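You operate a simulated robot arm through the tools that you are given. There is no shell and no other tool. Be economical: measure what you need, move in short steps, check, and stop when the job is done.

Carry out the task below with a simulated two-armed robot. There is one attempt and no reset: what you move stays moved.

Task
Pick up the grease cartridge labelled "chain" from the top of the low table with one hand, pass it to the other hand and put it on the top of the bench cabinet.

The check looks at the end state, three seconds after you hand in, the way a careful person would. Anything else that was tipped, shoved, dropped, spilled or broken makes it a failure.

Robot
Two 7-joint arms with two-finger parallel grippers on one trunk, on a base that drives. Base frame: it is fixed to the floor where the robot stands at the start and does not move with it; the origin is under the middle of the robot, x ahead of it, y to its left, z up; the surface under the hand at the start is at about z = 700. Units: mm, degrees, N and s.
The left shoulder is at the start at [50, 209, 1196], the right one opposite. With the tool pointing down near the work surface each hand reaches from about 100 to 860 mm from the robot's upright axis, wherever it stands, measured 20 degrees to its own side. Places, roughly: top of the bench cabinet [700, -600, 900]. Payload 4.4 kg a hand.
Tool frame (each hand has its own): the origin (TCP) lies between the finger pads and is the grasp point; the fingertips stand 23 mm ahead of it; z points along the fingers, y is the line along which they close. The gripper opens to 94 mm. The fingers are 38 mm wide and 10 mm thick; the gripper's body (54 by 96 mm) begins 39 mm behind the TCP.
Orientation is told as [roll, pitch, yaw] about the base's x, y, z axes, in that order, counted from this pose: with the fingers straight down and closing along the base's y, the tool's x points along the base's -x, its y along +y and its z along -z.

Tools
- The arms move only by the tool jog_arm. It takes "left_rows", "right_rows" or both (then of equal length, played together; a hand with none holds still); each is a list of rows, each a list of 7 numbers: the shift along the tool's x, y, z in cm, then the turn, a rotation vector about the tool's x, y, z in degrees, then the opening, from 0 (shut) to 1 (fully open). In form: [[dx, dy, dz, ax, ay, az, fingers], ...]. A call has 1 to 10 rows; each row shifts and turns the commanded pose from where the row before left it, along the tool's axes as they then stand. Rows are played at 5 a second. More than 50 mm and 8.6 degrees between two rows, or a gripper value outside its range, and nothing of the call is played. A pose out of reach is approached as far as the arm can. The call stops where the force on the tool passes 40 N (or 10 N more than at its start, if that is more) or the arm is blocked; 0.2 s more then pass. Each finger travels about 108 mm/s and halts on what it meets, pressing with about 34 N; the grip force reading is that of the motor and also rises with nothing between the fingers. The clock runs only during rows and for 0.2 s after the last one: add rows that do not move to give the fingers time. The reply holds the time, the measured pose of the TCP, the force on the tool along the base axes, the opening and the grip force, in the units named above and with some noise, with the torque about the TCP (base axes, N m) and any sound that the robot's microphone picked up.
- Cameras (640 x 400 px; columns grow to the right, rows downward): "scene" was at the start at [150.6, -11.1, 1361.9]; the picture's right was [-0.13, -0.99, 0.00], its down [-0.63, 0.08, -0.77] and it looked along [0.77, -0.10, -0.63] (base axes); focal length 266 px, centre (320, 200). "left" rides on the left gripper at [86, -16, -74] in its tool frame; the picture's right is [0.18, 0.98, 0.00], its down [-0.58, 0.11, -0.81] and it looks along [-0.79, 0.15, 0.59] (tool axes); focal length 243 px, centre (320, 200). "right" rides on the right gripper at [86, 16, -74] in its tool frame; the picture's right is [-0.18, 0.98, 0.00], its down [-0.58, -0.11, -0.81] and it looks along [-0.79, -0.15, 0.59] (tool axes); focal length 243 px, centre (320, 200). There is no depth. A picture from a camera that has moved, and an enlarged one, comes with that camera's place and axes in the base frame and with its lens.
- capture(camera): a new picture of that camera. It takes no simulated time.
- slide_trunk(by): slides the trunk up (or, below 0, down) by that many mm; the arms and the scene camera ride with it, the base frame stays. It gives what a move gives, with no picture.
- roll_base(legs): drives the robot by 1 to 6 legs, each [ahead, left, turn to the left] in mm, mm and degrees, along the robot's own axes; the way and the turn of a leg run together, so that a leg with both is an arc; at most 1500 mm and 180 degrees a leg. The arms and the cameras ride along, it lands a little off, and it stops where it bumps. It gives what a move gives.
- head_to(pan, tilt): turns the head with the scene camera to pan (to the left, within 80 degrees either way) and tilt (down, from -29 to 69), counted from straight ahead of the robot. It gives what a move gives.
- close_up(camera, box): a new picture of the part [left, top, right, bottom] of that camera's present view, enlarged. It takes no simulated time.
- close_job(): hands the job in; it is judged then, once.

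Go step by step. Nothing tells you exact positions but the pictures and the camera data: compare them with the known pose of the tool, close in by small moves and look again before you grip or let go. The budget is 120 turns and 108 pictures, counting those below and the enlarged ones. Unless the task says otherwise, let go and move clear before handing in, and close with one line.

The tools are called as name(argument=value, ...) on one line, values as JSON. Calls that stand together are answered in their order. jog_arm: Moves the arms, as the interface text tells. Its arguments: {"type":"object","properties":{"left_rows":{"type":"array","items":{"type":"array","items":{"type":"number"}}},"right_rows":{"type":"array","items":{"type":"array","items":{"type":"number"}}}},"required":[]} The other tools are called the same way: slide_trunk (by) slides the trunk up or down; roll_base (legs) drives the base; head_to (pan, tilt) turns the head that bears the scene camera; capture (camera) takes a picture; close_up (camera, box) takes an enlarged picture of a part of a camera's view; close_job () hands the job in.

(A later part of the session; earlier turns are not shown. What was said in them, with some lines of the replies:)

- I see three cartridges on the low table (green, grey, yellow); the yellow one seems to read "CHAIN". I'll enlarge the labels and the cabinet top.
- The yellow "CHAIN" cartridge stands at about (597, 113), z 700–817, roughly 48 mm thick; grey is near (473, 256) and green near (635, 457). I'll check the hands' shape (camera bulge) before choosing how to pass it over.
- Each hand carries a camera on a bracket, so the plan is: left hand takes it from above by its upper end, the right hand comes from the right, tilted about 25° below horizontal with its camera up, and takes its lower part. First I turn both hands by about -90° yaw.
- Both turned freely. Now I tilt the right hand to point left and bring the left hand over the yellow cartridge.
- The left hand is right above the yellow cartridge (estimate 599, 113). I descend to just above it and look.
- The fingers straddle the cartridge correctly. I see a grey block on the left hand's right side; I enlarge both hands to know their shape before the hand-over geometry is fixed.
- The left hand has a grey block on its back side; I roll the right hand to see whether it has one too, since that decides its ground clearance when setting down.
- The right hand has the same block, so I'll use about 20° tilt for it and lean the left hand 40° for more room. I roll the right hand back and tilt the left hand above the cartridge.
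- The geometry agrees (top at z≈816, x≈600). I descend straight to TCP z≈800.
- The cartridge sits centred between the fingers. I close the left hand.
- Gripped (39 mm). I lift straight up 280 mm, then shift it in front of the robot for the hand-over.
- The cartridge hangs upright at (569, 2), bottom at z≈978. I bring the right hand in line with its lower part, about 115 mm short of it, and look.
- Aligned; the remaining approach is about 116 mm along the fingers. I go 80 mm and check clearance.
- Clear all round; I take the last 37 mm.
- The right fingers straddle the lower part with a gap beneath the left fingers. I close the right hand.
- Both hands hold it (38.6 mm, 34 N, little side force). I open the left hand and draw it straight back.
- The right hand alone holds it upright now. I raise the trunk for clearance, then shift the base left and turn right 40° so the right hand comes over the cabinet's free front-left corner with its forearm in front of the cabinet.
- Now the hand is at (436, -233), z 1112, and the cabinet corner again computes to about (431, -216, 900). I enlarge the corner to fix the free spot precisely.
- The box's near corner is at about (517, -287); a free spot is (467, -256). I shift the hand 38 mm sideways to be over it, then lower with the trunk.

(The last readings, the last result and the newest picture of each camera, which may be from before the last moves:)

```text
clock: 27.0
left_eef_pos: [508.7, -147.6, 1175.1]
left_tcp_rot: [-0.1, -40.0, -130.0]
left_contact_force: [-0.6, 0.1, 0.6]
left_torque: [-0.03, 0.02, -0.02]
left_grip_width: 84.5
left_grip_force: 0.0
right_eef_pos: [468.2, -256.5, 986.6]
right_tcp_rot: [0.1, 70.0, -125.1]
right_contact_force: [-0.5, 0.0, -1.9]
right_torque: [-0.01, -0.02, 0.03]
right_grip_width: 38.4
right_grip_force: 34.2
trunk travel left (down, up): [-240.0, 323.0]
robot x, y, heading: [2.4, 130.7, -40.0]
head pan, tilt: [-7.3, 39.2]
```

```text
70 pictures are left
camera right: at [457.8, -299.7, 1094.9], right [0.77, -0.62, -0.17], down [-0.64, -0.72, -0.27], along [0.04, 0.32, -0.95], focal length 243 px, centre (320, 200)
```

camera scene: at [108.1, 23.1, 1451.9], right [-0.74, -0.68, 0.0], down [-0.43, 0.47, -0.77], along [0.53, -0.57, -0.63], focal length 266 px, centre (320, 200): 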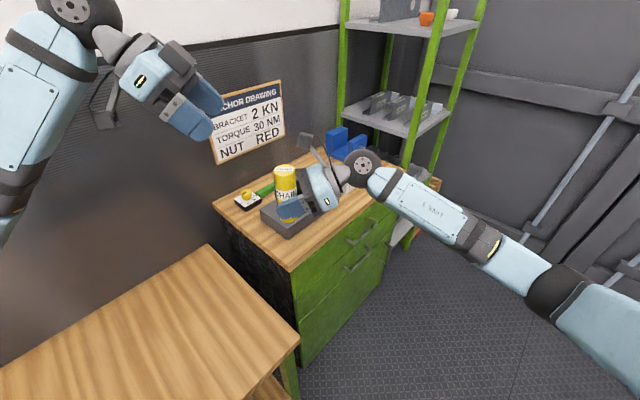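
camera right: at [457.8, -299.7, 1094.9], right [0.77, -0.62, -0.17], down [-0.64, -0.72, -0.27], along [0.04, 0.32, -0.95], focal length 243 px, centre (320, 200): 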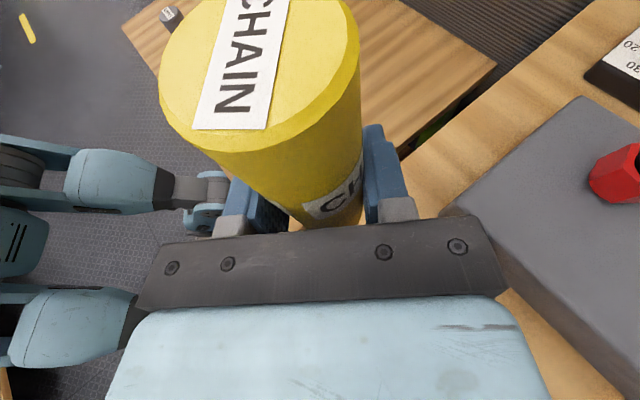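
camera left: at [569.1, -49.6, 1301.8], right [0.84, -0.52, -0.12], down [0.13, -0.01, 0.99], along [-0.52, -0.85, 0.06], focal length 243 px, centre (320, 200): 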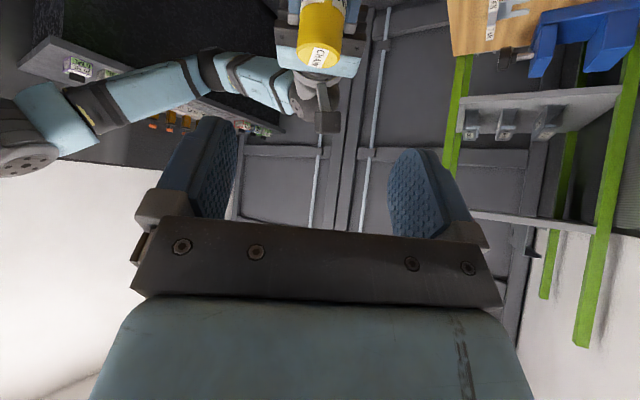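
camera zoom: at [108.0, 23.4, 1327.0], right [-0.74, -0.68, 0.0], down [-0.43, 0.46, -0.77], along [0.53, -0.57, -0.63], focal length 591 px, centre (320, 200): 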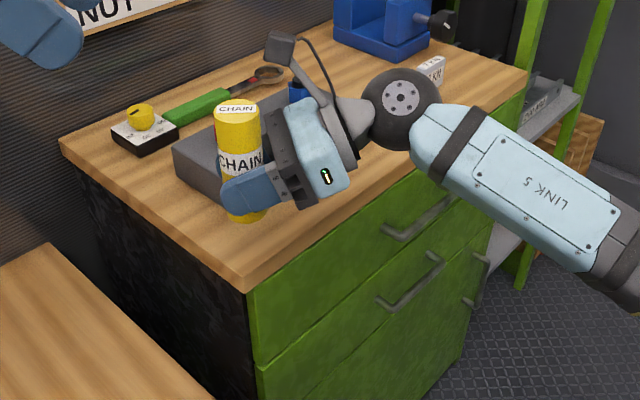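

The cartridge bottom is at z≈943 over a free spot near the corner. I lower 36 mm and look.

jog_arm(right_rows=[[-0.94, 0, 0.34, 0, 0, 0, 0], [-0.94, 0, 0.34, 0, 0, 0, 0], [-0.94, 0, 0.34, 0, 0, 0, 0], [-0.56, 0, 0.21, 0, 0, 0, 0]])

close_up(camera="scene", box=[240, 150, 360, 250])

```text
clock: 28.0
left_eef_pos: [508.5, -147.6, 1174.9]
left_tcp_rot: [0.0, -40.0, -129.9]
left_contact_force: [0.2, -0.6, -1.0]
left_torque: [0.02, 0.02, -0.01]
left_grip_width: 85.0
left_grip_force: 0.2
right_eef_pos: [466.3, -255.9, 951.1]
right_tcp_rot: [0.0, 69.9, -125.0]
right_contact_force: [0.2, 0.2, -1.5]
right_torque: [-0.02, 0.01, -0.01]
right_grip_width: 38.7
right_grip_force: 34.4
trunk travel left (down, up): [-240.0, 323.0]
robot x, y, heading: [3.2, 128.4, -40.1]
head pan, tilt: [-7.3, 39.2]
```

```text
4.00 times, centred on (300, 200) of scene
camera zoom: at [108.2, 23.2, 1326.9], right [-0.74, -0.68, 0.0], down [-0.43, 0.47, -0.77], along [0.53, -0.57, -0.63], focal length 1063 px, centre (400, 200)
```

zoom: 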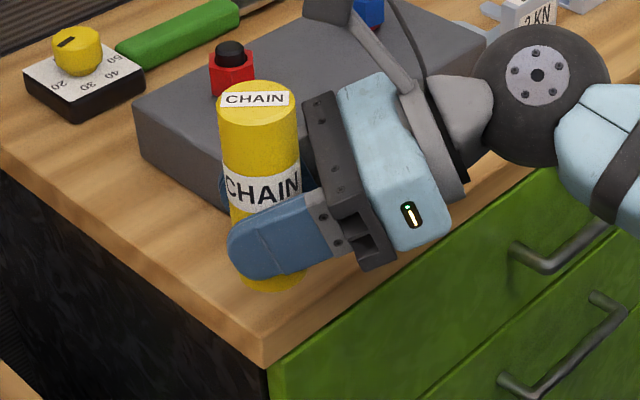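

Nearly down. I lower in 1.5 mm steps watching the force.

jog_arm(right_rows=[[-0.14, 0, 0.05, 0, 0, 0, 0], [-0.14, 0, 0.05, 0, 0, 0, 0], [-0.14, 0, 0.05, 0, 0, 0, 0], [0, 0, 0, 0, 0, 0, 0]])

jog_arm(right_rows=[[-0.1, 0, 0.035, 0, 0, 0, 0], [-0.1, 0, 0.035, 0, 0, 0, 0], [0, 0, 0, 0, 0, 0, 0]])

```text
clock: 29.0
left_eef_pos: [508.3, -147.9, 1174.7]
left_tcp_rot: [0.0, -40.1, -129.8]
left_contact_force: [0.5, 0.2, -0.8]
left_torque: [-0.02, 0.01, -0.01]
left_grip_width: 84.5
left_grip_force: 0.0
right_eef_pos: [468.0, -256.0, 947.3]
right_tcp_rot: [-0.1, 70.0, -125.1]
right_contact_force: [0.5, 0.2, -1.6]
right_torque: [0.02, 0.02, 0.0]
right_grip_width: 38.4
right_grip_force: 33.5
trunk travel left (down, up): [-240.0, 323.0]
robot x, y, heading: [-2.1, 127.5, -40.2]
head pan, tilt: [-7.3, 39.2]
```

```text
clock: 29.8
left_eef_pos: [509.5, -147.9, 1175.9]
left_tcp_rot: [0.0, -40.0, -129.9]
left_contact_force: [-0.1, -0.1, 0.0]
left_torque: [0.02, 0.03, -0.01]
left_grip_width: 84.7
left_grip_force: 0.1
right_eef_pos: [468.2, -256.1, 944.7]
right_tcp_rot: [0.0, 70.0, -125.0]
right_contact_force: [0.0, -0.1, -2.2]
right_torque: [0.0, -0.01, 0.0]
right_grip_width: 38.6
right_grip_force: 34.1
trunk travel left (down, up): [-240.0, 323.0]
robot x, y, heading: [3.0, 130.0, -39.9]
head pan, tilt: [-7.3, 39.2]
```

Still no contact. I continue in 1 mm steps.

jog_arm(right_rows=[[-0.1, 0, 0.035, 0, 0, 0, 0], [-0.1, 0, 0.035, 0, 0, 0, 0], [0, 0, 0, 0, 0, 0, 0]])

close_up(camera="scene", box=[260, 180, 340, 240])

```text
clock: 30.6
left_eef_pos: [508.2, -148.2, 1176.4]
left_tcp_rot: [0.0, -40.0, -129.9]
left_contact_force: [-0.1, 0.0, 1.0]
left_torque: [0.02, 0.0, 0.02]
left_grip_width: 84.6
left_grip_force: 0.1
right_eef_pos: [468.3, -256.1, 942.0]
right_tcp_rot: [0.0, 70.0, -125.0]
right_contact_force: [0.2, 0.2, -1.4]
right_torque: [0.01, -0.01, -0.04]
right_grip_width: 38.6
right_grip_force: 34.0
trunk travel left (down, up): [-240.0, 323.0]
robot x, y, heading: [-0.4, 129.3, -39.9]
head pan, tilt: [-7.3, 39.2]
```

```text
6.67 times, centred on (300, 210) of scene
camera zoom: at [108.2, 23.3, 1326.9], right [-0.74, -0.68, 0.0], down [-0.43, 0.47, -0.77], along [0.53, -0.57, -0.63], focal length 1772 px, centre (453, 133)
```

zoom: 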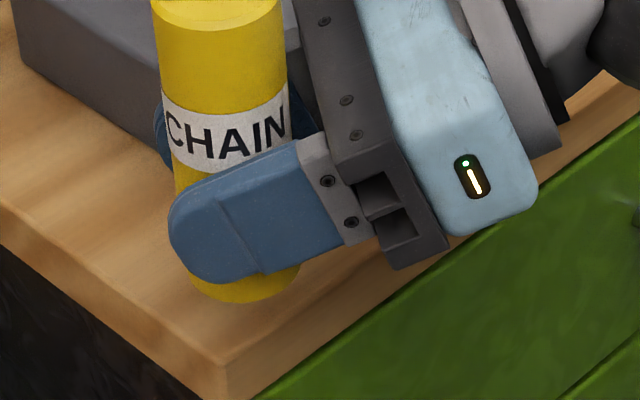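

jog_arm(right_rows=[[-0.1, 0, 0.035, 0, 0, 0, 0], [-0.1, 0, 0.035, 0, 0, 0, 0], [0, 0, 0, 0, 0, 0, 0]])

```text
clock: 31.4
left_eef_pos: [509.0, -147.8, 1175.5]
left_tcp_rot: [0.0, -40.0, -129.9]
left_contact_force: [0.6, 0.7, 0.8]
left_torque: [0.02, -0.02, 0.02]
left_grip_width: 84.2
left_grip_force: 0.1
right_eef_pos: [468.9, -256.4, 940.3]
right_tcp_rot: [0.0, 70.1, -125.1]
right_contact_force: [0.1, 0.0, -2.0]
right_torque: [0.0, 0.04, 0.0]
right_grip_width: 38.7
right_grip_force: 34.1
trunk travel left (down, up): [-240.0, 323.0]
robot x, y, heading: [-3.2, 130.5, -39.9]
head pan, tilt: [-7.3, 39.2]
```

No contact yet at TCP z 940; I go on in 1 mm steps.

jog_arm(right_rows=[[-0.1, 0, 0.035, 0, 0, 0, 0], [0, 0, 0, 0, 0, 0, 0]])

jog_arm(right_rows=[[-0.1, 0, 0.035, 0, 0, 0, 0], [0, 0, 0, 0, 0, 0, 0]])

close_up(camera="scene", box=[260, 180, 340, 240])

```text
clock: 32.0
left_eef_pos: [509.0, -146.5, 1175.5]
left_tcp_rot: [0.0, -40.0, -129.9]
left_contact_force: [-0.5, -0.6, 0.9]
left_torque: [-0.02, 0.02, -0.01]
left_grip_width: 84.5
left_grip_force: 0.1
right_eef_pos: [468.6, -255.7, 938.9]
right_tcp_rot: [-0.2, 70.0, -125.0]
right_contact_force: [-0.6, -0.2, -1.3]
right_torque: [0.02, -0.01, -0.04]
right_grip_width: 38.7
right_grip_force: 33.9
trunk travel left (down, up): [-240.0, 323.0]
robot x, y, heading: [0.9, 131.4, -40.0]
head pan, tilt: [-7.3, 39.2]
```

```text
clock: 32.6
left_eef_pos: [508.3, -147.8, 1175.2]
left_tcp_rot: [0.0, -40.0, -130.0]
left_contact_force: [-1.0, -1.1, 0.4]
left_torque: [0.03, -0.01, 0.01]
left_grip_width: 84.7
left_grip_force: 0.0
right_eef_pos: [468.9, -256.5, 938.1]
right_tcp_rot: [-0.1, 70.0, -125.0]
right_contact_force: [-0.3, -0.3, -0.4]
right_torque: [-0.01, 0.0, -0.02]
right_grip_width: 38.6
right_grip_force: 33.8
trunk travel left (down, up): [-240.0, 323.0]
robot x, y, heading: [-1.7, 127.3, -39.9]
head pan, tilt: [-7.3, 39.2]
```

```text
6.67 times, centred on (300, 210) of scene
camera zoom: at [108.2, 23.3, 1326.9], right [-0.74, -0.68, 0.0], down [-0.43, 0.47, -0.77], along [0.53, -0.57, -0.63], focal length 1772 px, centre (453, 133)
```

zoom: 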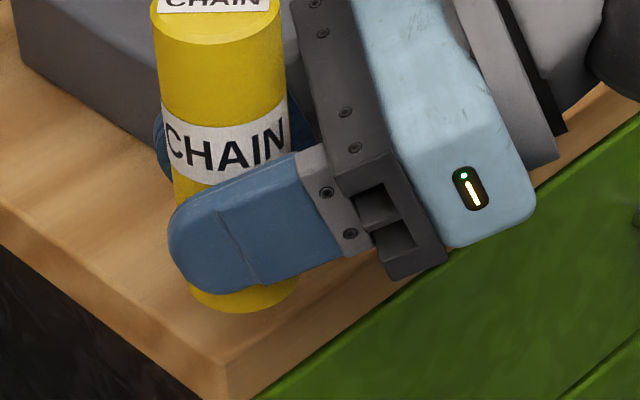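

Force just changed slightly; contact may be starting. I go on by 1 mm steps, checking the force.

jog_arm(right_rows=[[-0.1, 0, 0.035, 0, 0, 0, 0], [0, 0, 0, 0, 0, 0, 0]])

jog_arm(right_rows=[[-0.1, 0, 0.035, 0, 0, 0, 0], [0, 0, 0, 0, 0, 0, 0]])

```text
clock: 33.2
left_eef_pos: [509.3, -148.8, 1176.3]
left_tcp_rot: [0.0, -40.1, -129.9]
left_contact_force: [0.0, -0.1, 0.5]
left_torque: [0.0, 0.04, -0.01]
left_grip_width: 84.4
left_grip_force: 0.2
right_eef_pos: [468.8, -255.1, 936.7]
right_tcp_rot: [0.0, 70.0, -125.0]
right_contact_force: [-0.8, -1.1, -1.1]
right_torque: [0.0, -0.01, -0.03]
right_grip_width: 38.6
right_grip_force: 34.0
trunk travel left (down, up): [-240.0, 323.0]
robot x, y, heading: [-2.6, 130.2, -40.1]
head pan, tilt: [-7.3, 39.2]
```

```text
clock: 33.8
left_eef_pos: [509.4, -148.8, 1176.2]
left_tcp_rot: [0.0, -40.0, -129.9]
left_contact_force: [-0.9, 0.1, -0.4]
left_torque: [-0.01, -0.04, 0.02]
left_grip_width: 84.6
left_grip_force: 0.1
right_eef_pos: [468.2, -256.5, 935.1]
right_tcp_rot: [-0.1, 69.9, -125.2]
right_contact_force: [0.2, 0.3, -1.4]
right_torque: [0.0, 0.0, 0.04]
right_grip_width: 38.7
right_grip_force: 33.7
trunk travel left (down, up): [-240.0, 323.0]
robot x, y, heading: [2.1, 126.9, -40.0]
head pan, tilt: [-7.3, 39.2]
```

Still only its weight on the hand. I look closer at the bottom edge.

close_up(camera="scene", box=[270, 200, 320, 235])

capture(camera="left")

```text
11.43 times, centred on (295, 218) of scene
camera zoom: at [108.2, 23.3, 1326.9], right [-0.74, -0.68, 0.0], down [-0.43, 0.47, -0.77], along [0.53, -0.57, -0.63], focal length 3037 px, centre (606, 0)
```

zoom: 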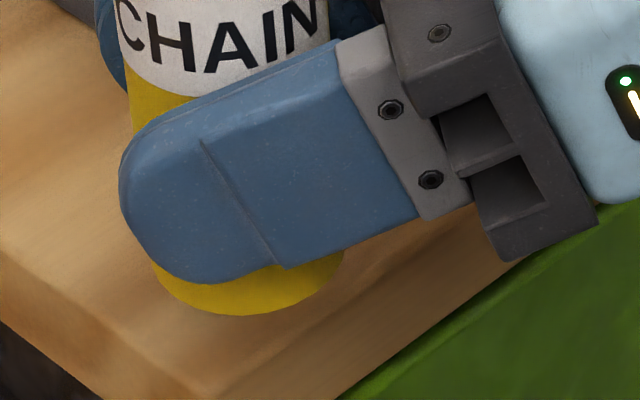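

```text
65 pictures are left
camera left: at [569.2, -49.5, 1176.8], right [0.84, -0.52, -0.12], down [0.13, -0.01, 0.99], along [-0.52, -0.85, 0.06], focal length 243 px, centre (320, 200)
```

left: 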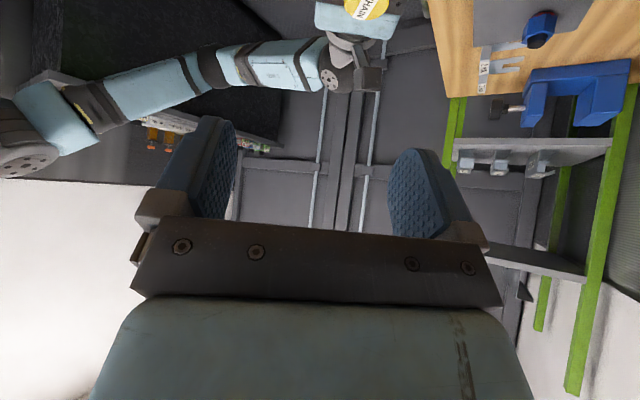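

The view suggests the bottom is within a few mm of the top. I continue down gently.

jog_arm(right_rows=[[-0.1, 0, 0.035, 0, 0, 0, 0], [-0.1, 0, 0.035, 0, 0, 0, 0], [0, 0, 0, 0, 0, 0, 0]])

jog_arm(right_rows=[[-0.1, 0, 0.035, 0, 0, 0, 0], [0, 0, 0, 0, 0, 0, 0]])

```text
clock: 34.6
left_eef_pos: [509.4, -148.3, 1174.4]
left_tcp_rot: [0.1, -40.0, -130.0]
left_contact_force: [-0.7, -0.3, -0.1]
left_torque: [0.0, -0.02, -0.01]
left_grip_width: 84.7
left_grip_force: 0.0
right_eef_pos: [468.6, -256.2, 934.0]
right_tcp_rot: [0.0, 70.1, -125.1]
right_contact_force: [0.0, 0.5, -2.4]
right_torque: [0.0, 0.04, 0.0]
right_grip_width: 38.4
right_grip_force: 34.2
trunk travel left (down, up): [-240.0, 323.0]
robot x, y, heading: [-0.6, 129.6, -40.1]
head pan, tilt: [-7.3, 39.2]
```

```text
clock: 35.2
left_eef_pos: [508.6, -148.0, 1174.6]
left_tcp_rot: [0.0, -40.0, -129.9]
left_contact_force: [0.0, 0.1, 0.5]
left_torque: [-0.01, -0.01, 0.01]
left_grip_width: 84.7
left_grip_force: 0.0
right_eef_pos: [469.3, -255.4, 933.1]
right_tcp_rot: [0.0, 70.1, -125.0]
right_contact_force: [-0.1, 0.4, -0.8]
right_torque: [-0.02, 0.02, 0.03]
right_grip_width: 38.3
right_grip_force: 33.8
trunk travel left (down, up): [-240.0, 323.0]
robot x, y, heading: [-0.8, 130.9, -39.9]
head pan, tilt: [-7.3, 39.2]
```

jog_arm(right_rows=[[-0.1, 0, 0.035, 0, 0, 0, 0], [0, 0, 0, 0, 0, 0, 0]])

jog_arm(right_rows=[[-0.1, 0, 0.035, 0, 0, 0, 0], [0, 0, 0, 0, 0, 0, 0]])

close_up(camera="scene", box=[270, 200, 320, 235])

```text
clock: 35.8
left_eef_pos: [508.4, -147.6, 1175.7]
left_tcp_rot: [0.0, -39.9, -129.9]
left_contact_force: [0.3, 0.2, -0.2]
left_torque: [0.02, -0.01, -0.03]
left_grip_width: 84.5
left_grip_force: 0.1
right_eef_pos: [468.5, -256.0, 930.3]
right_tcp_rot: [0.0, 70.0, -125.0]
right_contact_force: [-0.4, 0.2, -0.9]
right_torque: [0.01, 0.04, 0.01]
right_grip_width: 38.5
right_grip_force: 33.8
trunk travel left (down, up): [-240.0, 323.0]
robot x, y, heading: [-0.7, 129.1, -40.0]
head pan, tilt: [-7.3, 39.2]
```

```text
clock: 36.4
left_eef_pos: [508.6, -147.3, 1174.1]
left_tcp_rot: [0.0, -40.0, -129.9]
left_contact_force: [0.4, -0.7, 0.9]
left_torque: [0.01, 0.04, 0.05]
left_grip_width: 84.6
left_grip_force: 0.0
right_eef_pos: [468.6, -255.8, 930.8]
right_tcp_rot: [0.0, 70.1, -125.0]
right_contact_force: [-0.3, 0.8, -0.5]
right_torque: [-0.02, 0.0, 0.03]
right_grip_width: 38.7
right_grip_force: 34.2
trunk travel left (down, up): [-240.0, 323.0]
robot x, y, heading: [1.5, 130.7, -39.9]
head pan, tilt: [-7.3, 39.2]
```

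```text
11.43 times, centred on (295, 218) of scene
camera zoom: at [108.2, 23.3, 1326.9], right [-0.74, -0.68, 0.0], down [-0.43, 0.47, -0.77], along [0.53, -0.57, -0.63], focal length 3037 px, centre (606, 0)
```

zoom: 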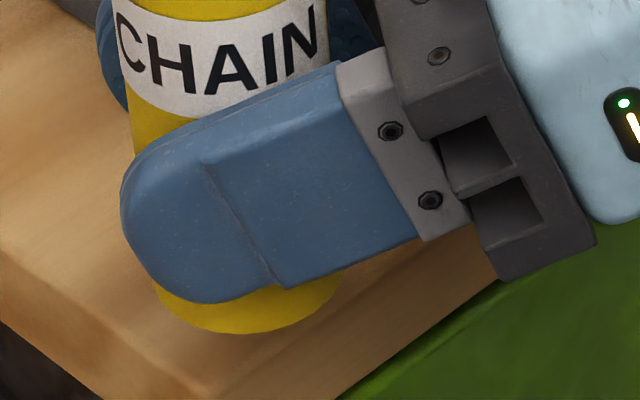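

No contact yet; the cartridge extends well below fingers and block, so it will land first. I keep lowering.

jog_arm(right_rows=[[-0.1, 0, 0.035, 0, 0, 0, 0], [0, 0, 0, 0, 0, 0, 0]])

jog_arm(right_rows=[[-0.1, 0, 0.035, 0, 0, 0, 0], [0, 0, 0, 0, 0, 0, 0]])

jog_arm(right_rows=[[-0.1, 0, 0.035, 0, 0, 0, 0], [0, 0, 0, 0, 0, 0, 0]])

```text
clock: 37.0
left_eef_pos: [508.9, -147.7, 1176.0]
left_tcp_rot: [0.0, -39.9, -129.9]
left_contact_force: [-0.2, 0.0, -0.6]
left_torque: [-0.04, 0.03, 0.03]
left_grip_width: 84.8
left_grip_force: 0.0
right_eef_pos: [469.0, -256.6, 928.5]
right_tcp_rot: [0.0, 70.0, -125.0]
right_contact_force: [0.2, -0.3, -1.0]
right_torque: [-0.01, 0.04, -0.02]
right_grip_width: 38.5
right_grip_force: 34.1
trunk travel left (down, up): [-240.0, 323.0]
robot x, y, heading: [0.5, 130.1, -39.6]
head pan, tilt: [-7.3, 39.2]
```

```text
clock: 37.6
left_eef_pos: [508.7, -148.7, 1176.4]
left_tcp_rot: [-0.1, -40.0, -129.9]
left_contact_force: [-0.4, -0.5, -0.7]
left_torque: [0.03, -0.01, 0.03]
left_grip_width: 84.5
left_grip_force: 0.0
right_eef_pos: [469.8, -256.3, 928.1]
right_tcp_rot: [0.1, 70.0, -124.9]
right_contact_force: [-0.9, 0.2, -1.9]
right_torque: [0.03, 0.0, -0.01]
right_grip_width: 38.8
right_grip_force: 34.3
trunk travel left (down, up): [-240.0, 323.0]
robot x, y, heading: [-3.7, 131.0, -39.8]
head pan, tilt: [-7.3, 39.2]
```

```text
clock: 38.2
left_eef_pos: [508.7, -148.3, 1175.4]
left_tcp_rot: [-0.1, -40.0, -129.9]
left_contact_force: [0.3, 0.0, 0.3]
left_torque: [-0.02, -0.02, 0.0]
left_grip_width: 84.6
left_grip_force: 0.0
right_eef_pos: [467.4, -254.9, 927.1]
right_tcp_rot: [0.0, 70.0, -125.0]
right_contact_force: [0.0, 0.1, -2.0]
right_torque: [-0.03, -0.02, 0.01]
right_grip_width: 38.4
right_grip_force: 33.9
trunk travel left (down, up): [-240.0, 323.0]
robot x, y, heading: [3.3, 126.3, -39.9]
head pan, tilt: [-7.3, 39.2]
```

Triangulating with the hand-camera views shows the cabinet top is really at about z≈861 and its corner near (454, -234), so I'm still ~25 mm too high and too near the edge. I shift the hand inward by 34 mm to about (497, -274), clear of the box corner (545, -311).

jog_arm(right_rows=[[0.02, 1.12, 0.05, 0, 0, 0, 0], [0.02, 1.12, 0.05, 0, 0, 0, 0], [0.02, 1.13, 0.05, 0, 0, 0, 0]])

close_up(camera="scene", box=[240, 150, 360, 250])

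capture(camera="right")

```text
clock: 39.0
left_eef_pos: [509.4, -148.5, 1174.7]
left_tcp_rot: [0.0, -40.0, -129.9]
left_contact_force: [-0.2, -0.2, -0.6]
left_torque: [0.03, -0.02, -0.01]
left_grip_width: 84.6
left_grip_force: 0.1
right_eef_pos: [497.3, -274.8, 926.8]
right_tcp_rot: [-0.1, 70.0, -125.0]
right_contact_force: [0.6, -0.5, -0.6]
right_torque: [0.0, 0.0, -0.01]
right_grip_width: 38.5
right_grip_force: 34.2
trunk travel left (down, up): [-240.0, 323.0]
robot x, y, heading: [-1.8, 129.1, -40.1]
head pan, tilt: [-7.3, 39.2]
```

```text
4.00 times, centred on (300, 200) of scene
camera zoom: at [108.5, 23.3, 1326.9], right [-0.74, -0.68, 0.0], down [-0.43, 0.47, -0.77], along [0.52, -0.57, -0.63], focal length 1063 px, centre (400, 200)
```

zoom: 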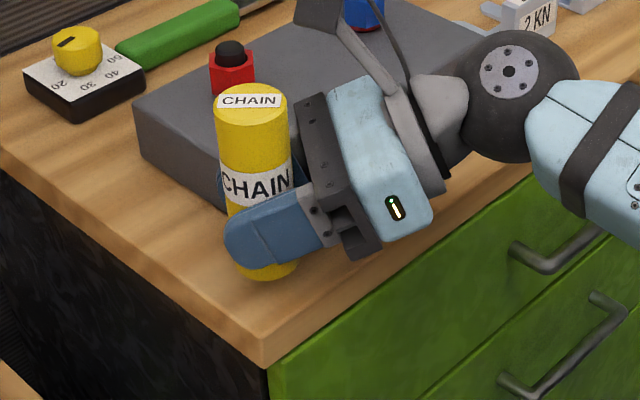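

```text
62 pictures are left
camera right: at [486.7, -318.1, 1035.4], right [0.77, -0.61, -0.17], down [-0.64, -0.72, -0.27], along [0.04, 0.32, -0.95], focal length 243 px, centre (320, 200)
```

right: 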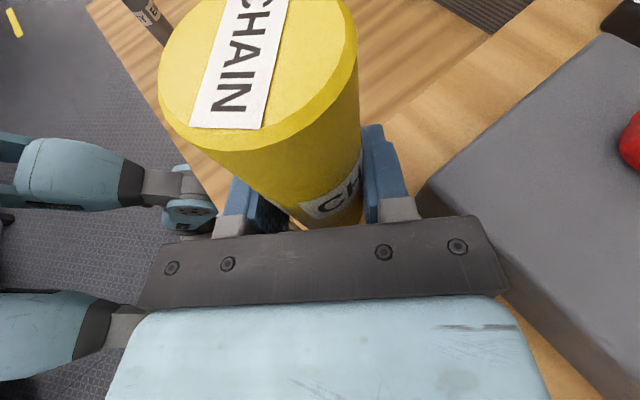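

Geometry checks out (box corner seen at (542, -307)). I lower 18 mm, then in small steps.

jog_arm(right_rows=[[-0.42, 0, 0.155, 0, 0, 0, 0], [-0.42, 0, 0.155, 0, 0, 0, 0], [-0.42, 0, 0.155, 0, 0, 0, 0], [-0.42, 0, 0.155, 0, 0, 0, 0], [0, 0, 0, 0, 0, 0, 0]])

jog_arm(right_rows=[[-0.14, 0, 0.05, 0, 0, 0, 0], [-0.14, 0, 0.05, 0, 0, 0, 0], [0, 0, 0, 0, 0, 0, 0]])

close_up(camera="scene", box=[240, 150, 360, 250])

```text
clock: 40.2
left_eef_pos: [509.4, -148.8, 1175.5]
left_tcp_rot: [-0.1, -40.0, -130.0]
left_contact_force: [0.5, 0.1, 0.1]
left_torque: [-0.01, -0.05, -0.02]
left_grip_width: 84.4
left_grip_force: 0.0
right_eef_pos: [497.0, -272.8, 908.9]
right_tcp_rot: [0.0, 70.0, -125.0]
right_contact_force: [0.3, -0.2, -1.2]
right_torque: [-0.01, 0.0, 0.0]
right_grip_width: 38.5
right_grip_force: 33.8
trunk travel left (down, up): [-240.0, 323.0]
robot x, y, heading: [0.4, 129.4, -39.9]
head pan, tilt: [-7.3, 39.2]
```

```text
clock: 41.0
left_eef_pos: [508.9, -147.7, 1175.1]
left_tcp_rot: [0.0, -40.0, -129.9]
left_contact_force: [0.1, 0.0, 0.2]
left_torque: [0.03, 0.01, 0.03]
left_grip_width: 84.6
left_grip_force: 0.1
right_eef_pos: [496.6, -273.6, 906.3]
right_tcp_rot: [0.0, 70.0, -125.0]
right_contact_force: [0.4, 0.0, -1.4]
right_torque: [-0.03, -0.02, 0.0]
right_grip_width: 38.3
right_grip_force: 34.1
trunk travel left (down, up): [-240.0, 323.0]
robot x, y, heading: [-1.2, 129.8, -40.1]
head pan, tilt: [-7.3, 39.2]
```

```text
4.00 times, centred on (300, 200) of scene
camera zoom: at [108.2, 23.3, 1326.9], right [-0.74, -0.68, 0.0], down [-0.43, 0.47, -0.77], along [0.53, -0.57, -0.63], focal length 1063 px, centre (400, 200)
```

zoom: 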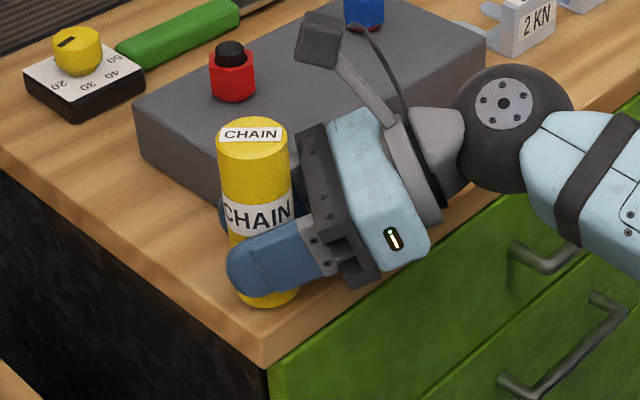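

jog_arm(right_rows=[[-0.14, 0, 0.05, 0, 0, 0, 0], [-0.14, 0, 0.05, 0, 0, 0, 0], [0, 0, 0, 0, 0, 0, 0]])

jog_arm(right_rows=[[-0.1, 0, 0.035, 0, 0, 0, 0], [0, 0, 0, 0, 0, 0, 0]])

jog_arm(right_rows=[[-0.1, 0, 0.035, 0, 0, 0, 0], [0, 0, 0, 0, 0, 0, 0]])

```text
clock: 41.8
left_eef_pos: [508.1, -149.0, 1176.3]
left_tcp_rot: [0.0, -40.0, -130.0]
left_contact_force: [-0.5, -0.1, 0.2]
left_torque: [0.0, 0.0, 0.01]
left_grip_width: 84.6
left_grip_force: 0.1
right_eef_pos: [496.5, -272.4, 903.7]
right_tcp_rot: [0.0, 69.9, -125.0]
right_contact_force: [0.3, -1.2, 1.3]
right_torque: [-0.01, 0.02, -0.01]
right_grip_width: 38.5
right_grip_force: 34.1
trunk travel left (down, up): [-240.0, 323.0]
robot x, y, heading: [-0.5, 130.3, -39.9]
head pan, tilt: [-7.3, 39.2]
```

```text
clock: 42.4
left_eef_pos: [508.4, -147.3, 1175.4]
left_tcp_rot: [0.0, -40.0, -130.0]
left_contact_force: [0.5, -0.3, 0.4]
left_torque: [0.0, -0.01, 0.04]
left_grip_width: 84.4
left_grip_force: 0.1
right_eef_pos: [495.8, -273.4, 902.8]
right_tcp_rot: [0.3, 70.1, -124.8]
right_contact_force: [1.5, -3.3, 7.6]
right_torque: [0.02, -0.03, 0.01]
right_grip_width: 38.3
right_grip_force: 34.9
trunk travel left (down, up): [-240.0, 323.0]
robot x, y, heading: [-1.5, 128.5, -39.8]
head pan, tilt: [-7.3, 39.2]
```

```text
clock: 43.0
left_eef_pos: [507.3, -147.6, 1176.0]
left_tcp_rot: [0.1, -40.0, -130.0]
left_contact_force: [-0.4, -0.3, -0.4]
left_torque: [-0.02, 0.0, -0.01]
left_grip_width: 84.5
left_grip_force: 0.1
right_eef_pos: [497.2, -273.7, 902.5]
right_tcp_rot: [0.3, 70.1, -124.5]
right_contact_force: [4.1, -4.9, 16.4]
right_torque: [-0.01, 0.0, 0.02]
right_grip_width: 38.9
right_grip_force: 33.9
trunk travel left (down, up): [-240.0, 323.0]
robot x, y, heading: [-2.2, 130.2, -40.0]
head pan, tilt: [-7.3, 39.2]
```

It has landed (16 N upward). I ease up about 1.5 mm to relieve the pressure, then open the right hand slightly.

jog_arm(right_rows=[[0.14, 0, -0.05, 0, 0, 0, 0], [0, 0, 0, 0, 0, 0, 0]])

jog_arm(right_rows=[[0, 0, 0, 0, 0, 0, 0.45], [0, 0, 0, 0, 0, 0, 0.5], [0, 0, 0, 0, 0, 0, 0.58], [0, 0, 0, 0, 0, 0, 0.58]])

close_up(camera="scene", box=[240, 150, 360, 250])

capture(camera="right")

```text
clock: 43.6
left_eef_pos: [508.7, -147.6, 1176.0]
left_tcp_rot: [0.1, -40.0, -130.1]
left_contact_force: [0.8, -0.4, 0.1]
left_torque: [0.0, 0.0, 0.02]
left_grip_width: 84.5
left_grip_force: 0.1
right_eef_pos: [496.7, -272.4, 903.6]
right_tcp_rot: [0.1, 70.1, -124.9]
right_contact_force: [4.0, -3.8, 12.6]
right_torque: [0.08, -0.07, -0.04]
right_grip_width: 38.6
right_grip_force: 34.0
trunk travel left (down, up): [-240.0, 323.0]
robot x, y, heading: [-0.5, 134.0, -40.1]
head pan, tilt: [-7.3, 39.2]
```

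```text
clock: 44.6
left_eef_pos: [508.7, -147.7, 1175.9]
left_tcp_rot: [0.0, -40.0, -129.8]
left_contact_force: [-0.1, 0.2, 0.2]
left_torque: [0.0, 0.01, -0.04]
left_grip_width: 84.5
left_grip_force: 0.2
right_eef_pos: [497.4, -272.5, 902.1]
right_tcp_rot: [0.0, 70.0, -125.0]
right_contact_force: [-0.2, 0.4, -0.4]
right_torque: [0.05, 0.0, -0.02]
right_grip_width: 54.5
right_grip_force: 0.1
trunk travel left (down, up): [-240.0, 323.0]
robot x, y, heading: [-1.0, 127.9, -40.0]
head pan, tilt: [-7.3, 39.2]
```

```text
4.00 times, centred on (300, 200) of scene
camera zoom: at [108.1, 23.3, 1326.9], right [-0.74, -0.68, 0.0], down [-0.43, 0.46, -0.77], along [0.53, -0.57, -0.63], focal length 1063 px, centre (400, 200)
```

zoom: 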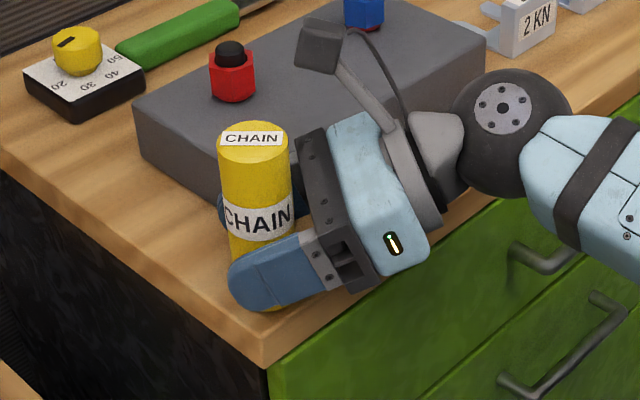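

```text
59 pictures are left
camera right: at [486.7, -316.7, 1010.2], right [0.77, -0.62, -0.17], down [-0.64, -0.72, -0.27], along [0.04, 0.32, -0.95], focal length 243 px, centre (320, 200)
```

right: 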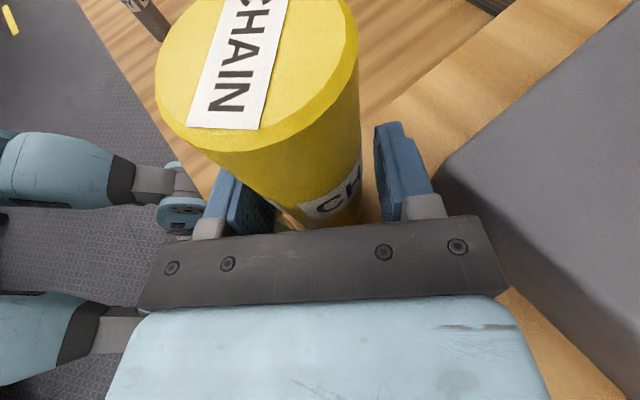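

Released and standing upright with the fingers clear on both sides. I withdraw straight back along the fingers.

jog_arm(right_rows=[[0, 0, -1.5, 0, 0, 0, 0.58], [0, 0, -2, 0, 0, 0, 0.58], [0, 0, -2.5, 0, 0, 0, 0.58], [0, 0, -3, 0, 0, 0, 0.58], [0, 0, -3, 0, 0, 0, 0.58], [0, 0, -3, 0, 0, 0, 0.58], [0, 0, 0, 0, 0, 0, 0.58]])

capture(camera="scene")

capture(camera="right")

```text
clock: 46.2
left_eef_pos: [509.1, -147.1, 1176.1]
left_tcp_rot: [-0.1, -40.1, -129.8]
left_contact_force: [-1.0, 0.0, 0.6]
left_torque: [-0.02, 0.03, 0.03]
left_grip_width: 84.6
left_grip_force: 0.1
right_eef_pos: [416.5, -389.5, 954.0]
right_tcp_rot: [-0.1, 70.0, -125.0]
right_contact_force: [-0.4, 0.7, 0.6]
right_torque: [0.01, 0.01, -0.01]
right_grip_width: 54.6
right_grip_force: 0.1
trunk travel left (down, up): [-240.0, 323.0]
robot x, y, heading: [-1.5, 129.0, -40.0]
head pan, tilt: [-7.3, 39.2]
```

```text
58 pictures are left
camera scene: at [108.4, 23.5, 1326.9], right [-0.74, -0.68, 0.0], down [-0.43, 0.46, -0.77], along [0.53, -0.57, -0.63], focal length 266 px, centre (320, 200)
```

scene: 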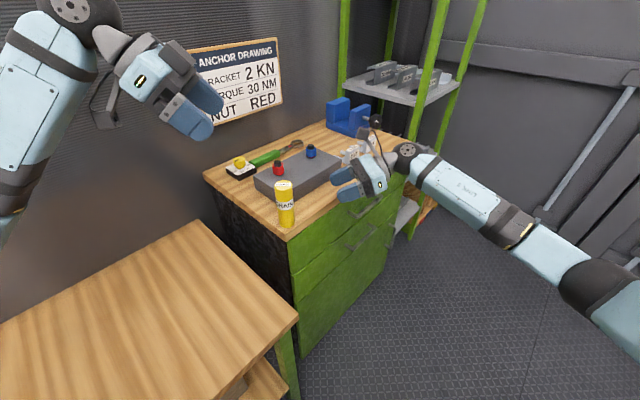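

```text
57 pictures are left
camera right: at [406.5, -431.8, 1060.8], right [0.77, -0.61, -0.17], down [-0.64, -0.72, -0.27], along [0.04, 0.32, -0.95], focal length 243 px, centre (320, 200)
```

right: 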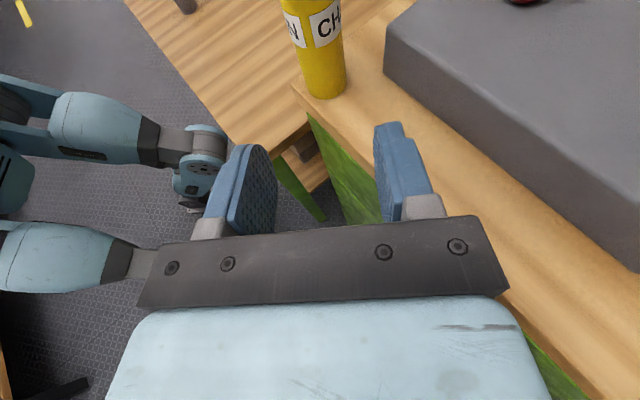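

close_up(camera="scene", box=[240, 150, 360, 250])

close_up(camera="right", box=[240, 0, 440, 125])

```text
4.00 times, centred on (300, 200) of scene
camera zoom: at [108.4, 23.5, 1326.9], right [-0.74, -0.68, 0.0], down [-0.43, 0.46, -0.77], along [0.53, -0.57, -0.63], focal length 1063 px, centre (400, 200)
```

zoom: 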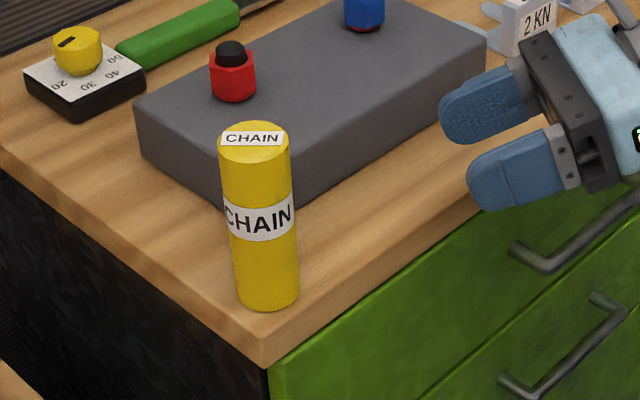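

```text
3.20 times, centred on (340, 62) of right
camera zoom: at [406.5, -431.8, 1060.8], right [0.77, -0.61, -0.17], down [-0.64, -0.72, -0.27], along [0.04, 0.32, -0.95], focal length 776 px, centre (256, 640)
```

zoom: 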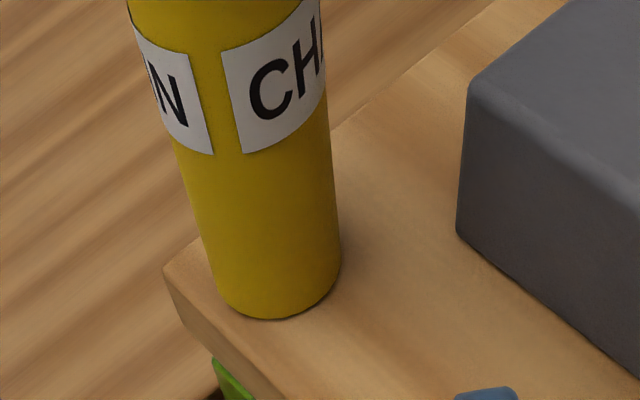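

The "chain" cartridge stands upright and wholly on the cabinet top, near the front-left corner. Nothing near it on the cabinet has moved, and both hands are clear, so I hand in.

close_job()

```text
The job is handed in.
```

The "chain" cartridge was picked up with the left hand, passed to the right, and left standing upright on the bench cabinet near its front-left corner; nothing else was touched as far as the pictures show.
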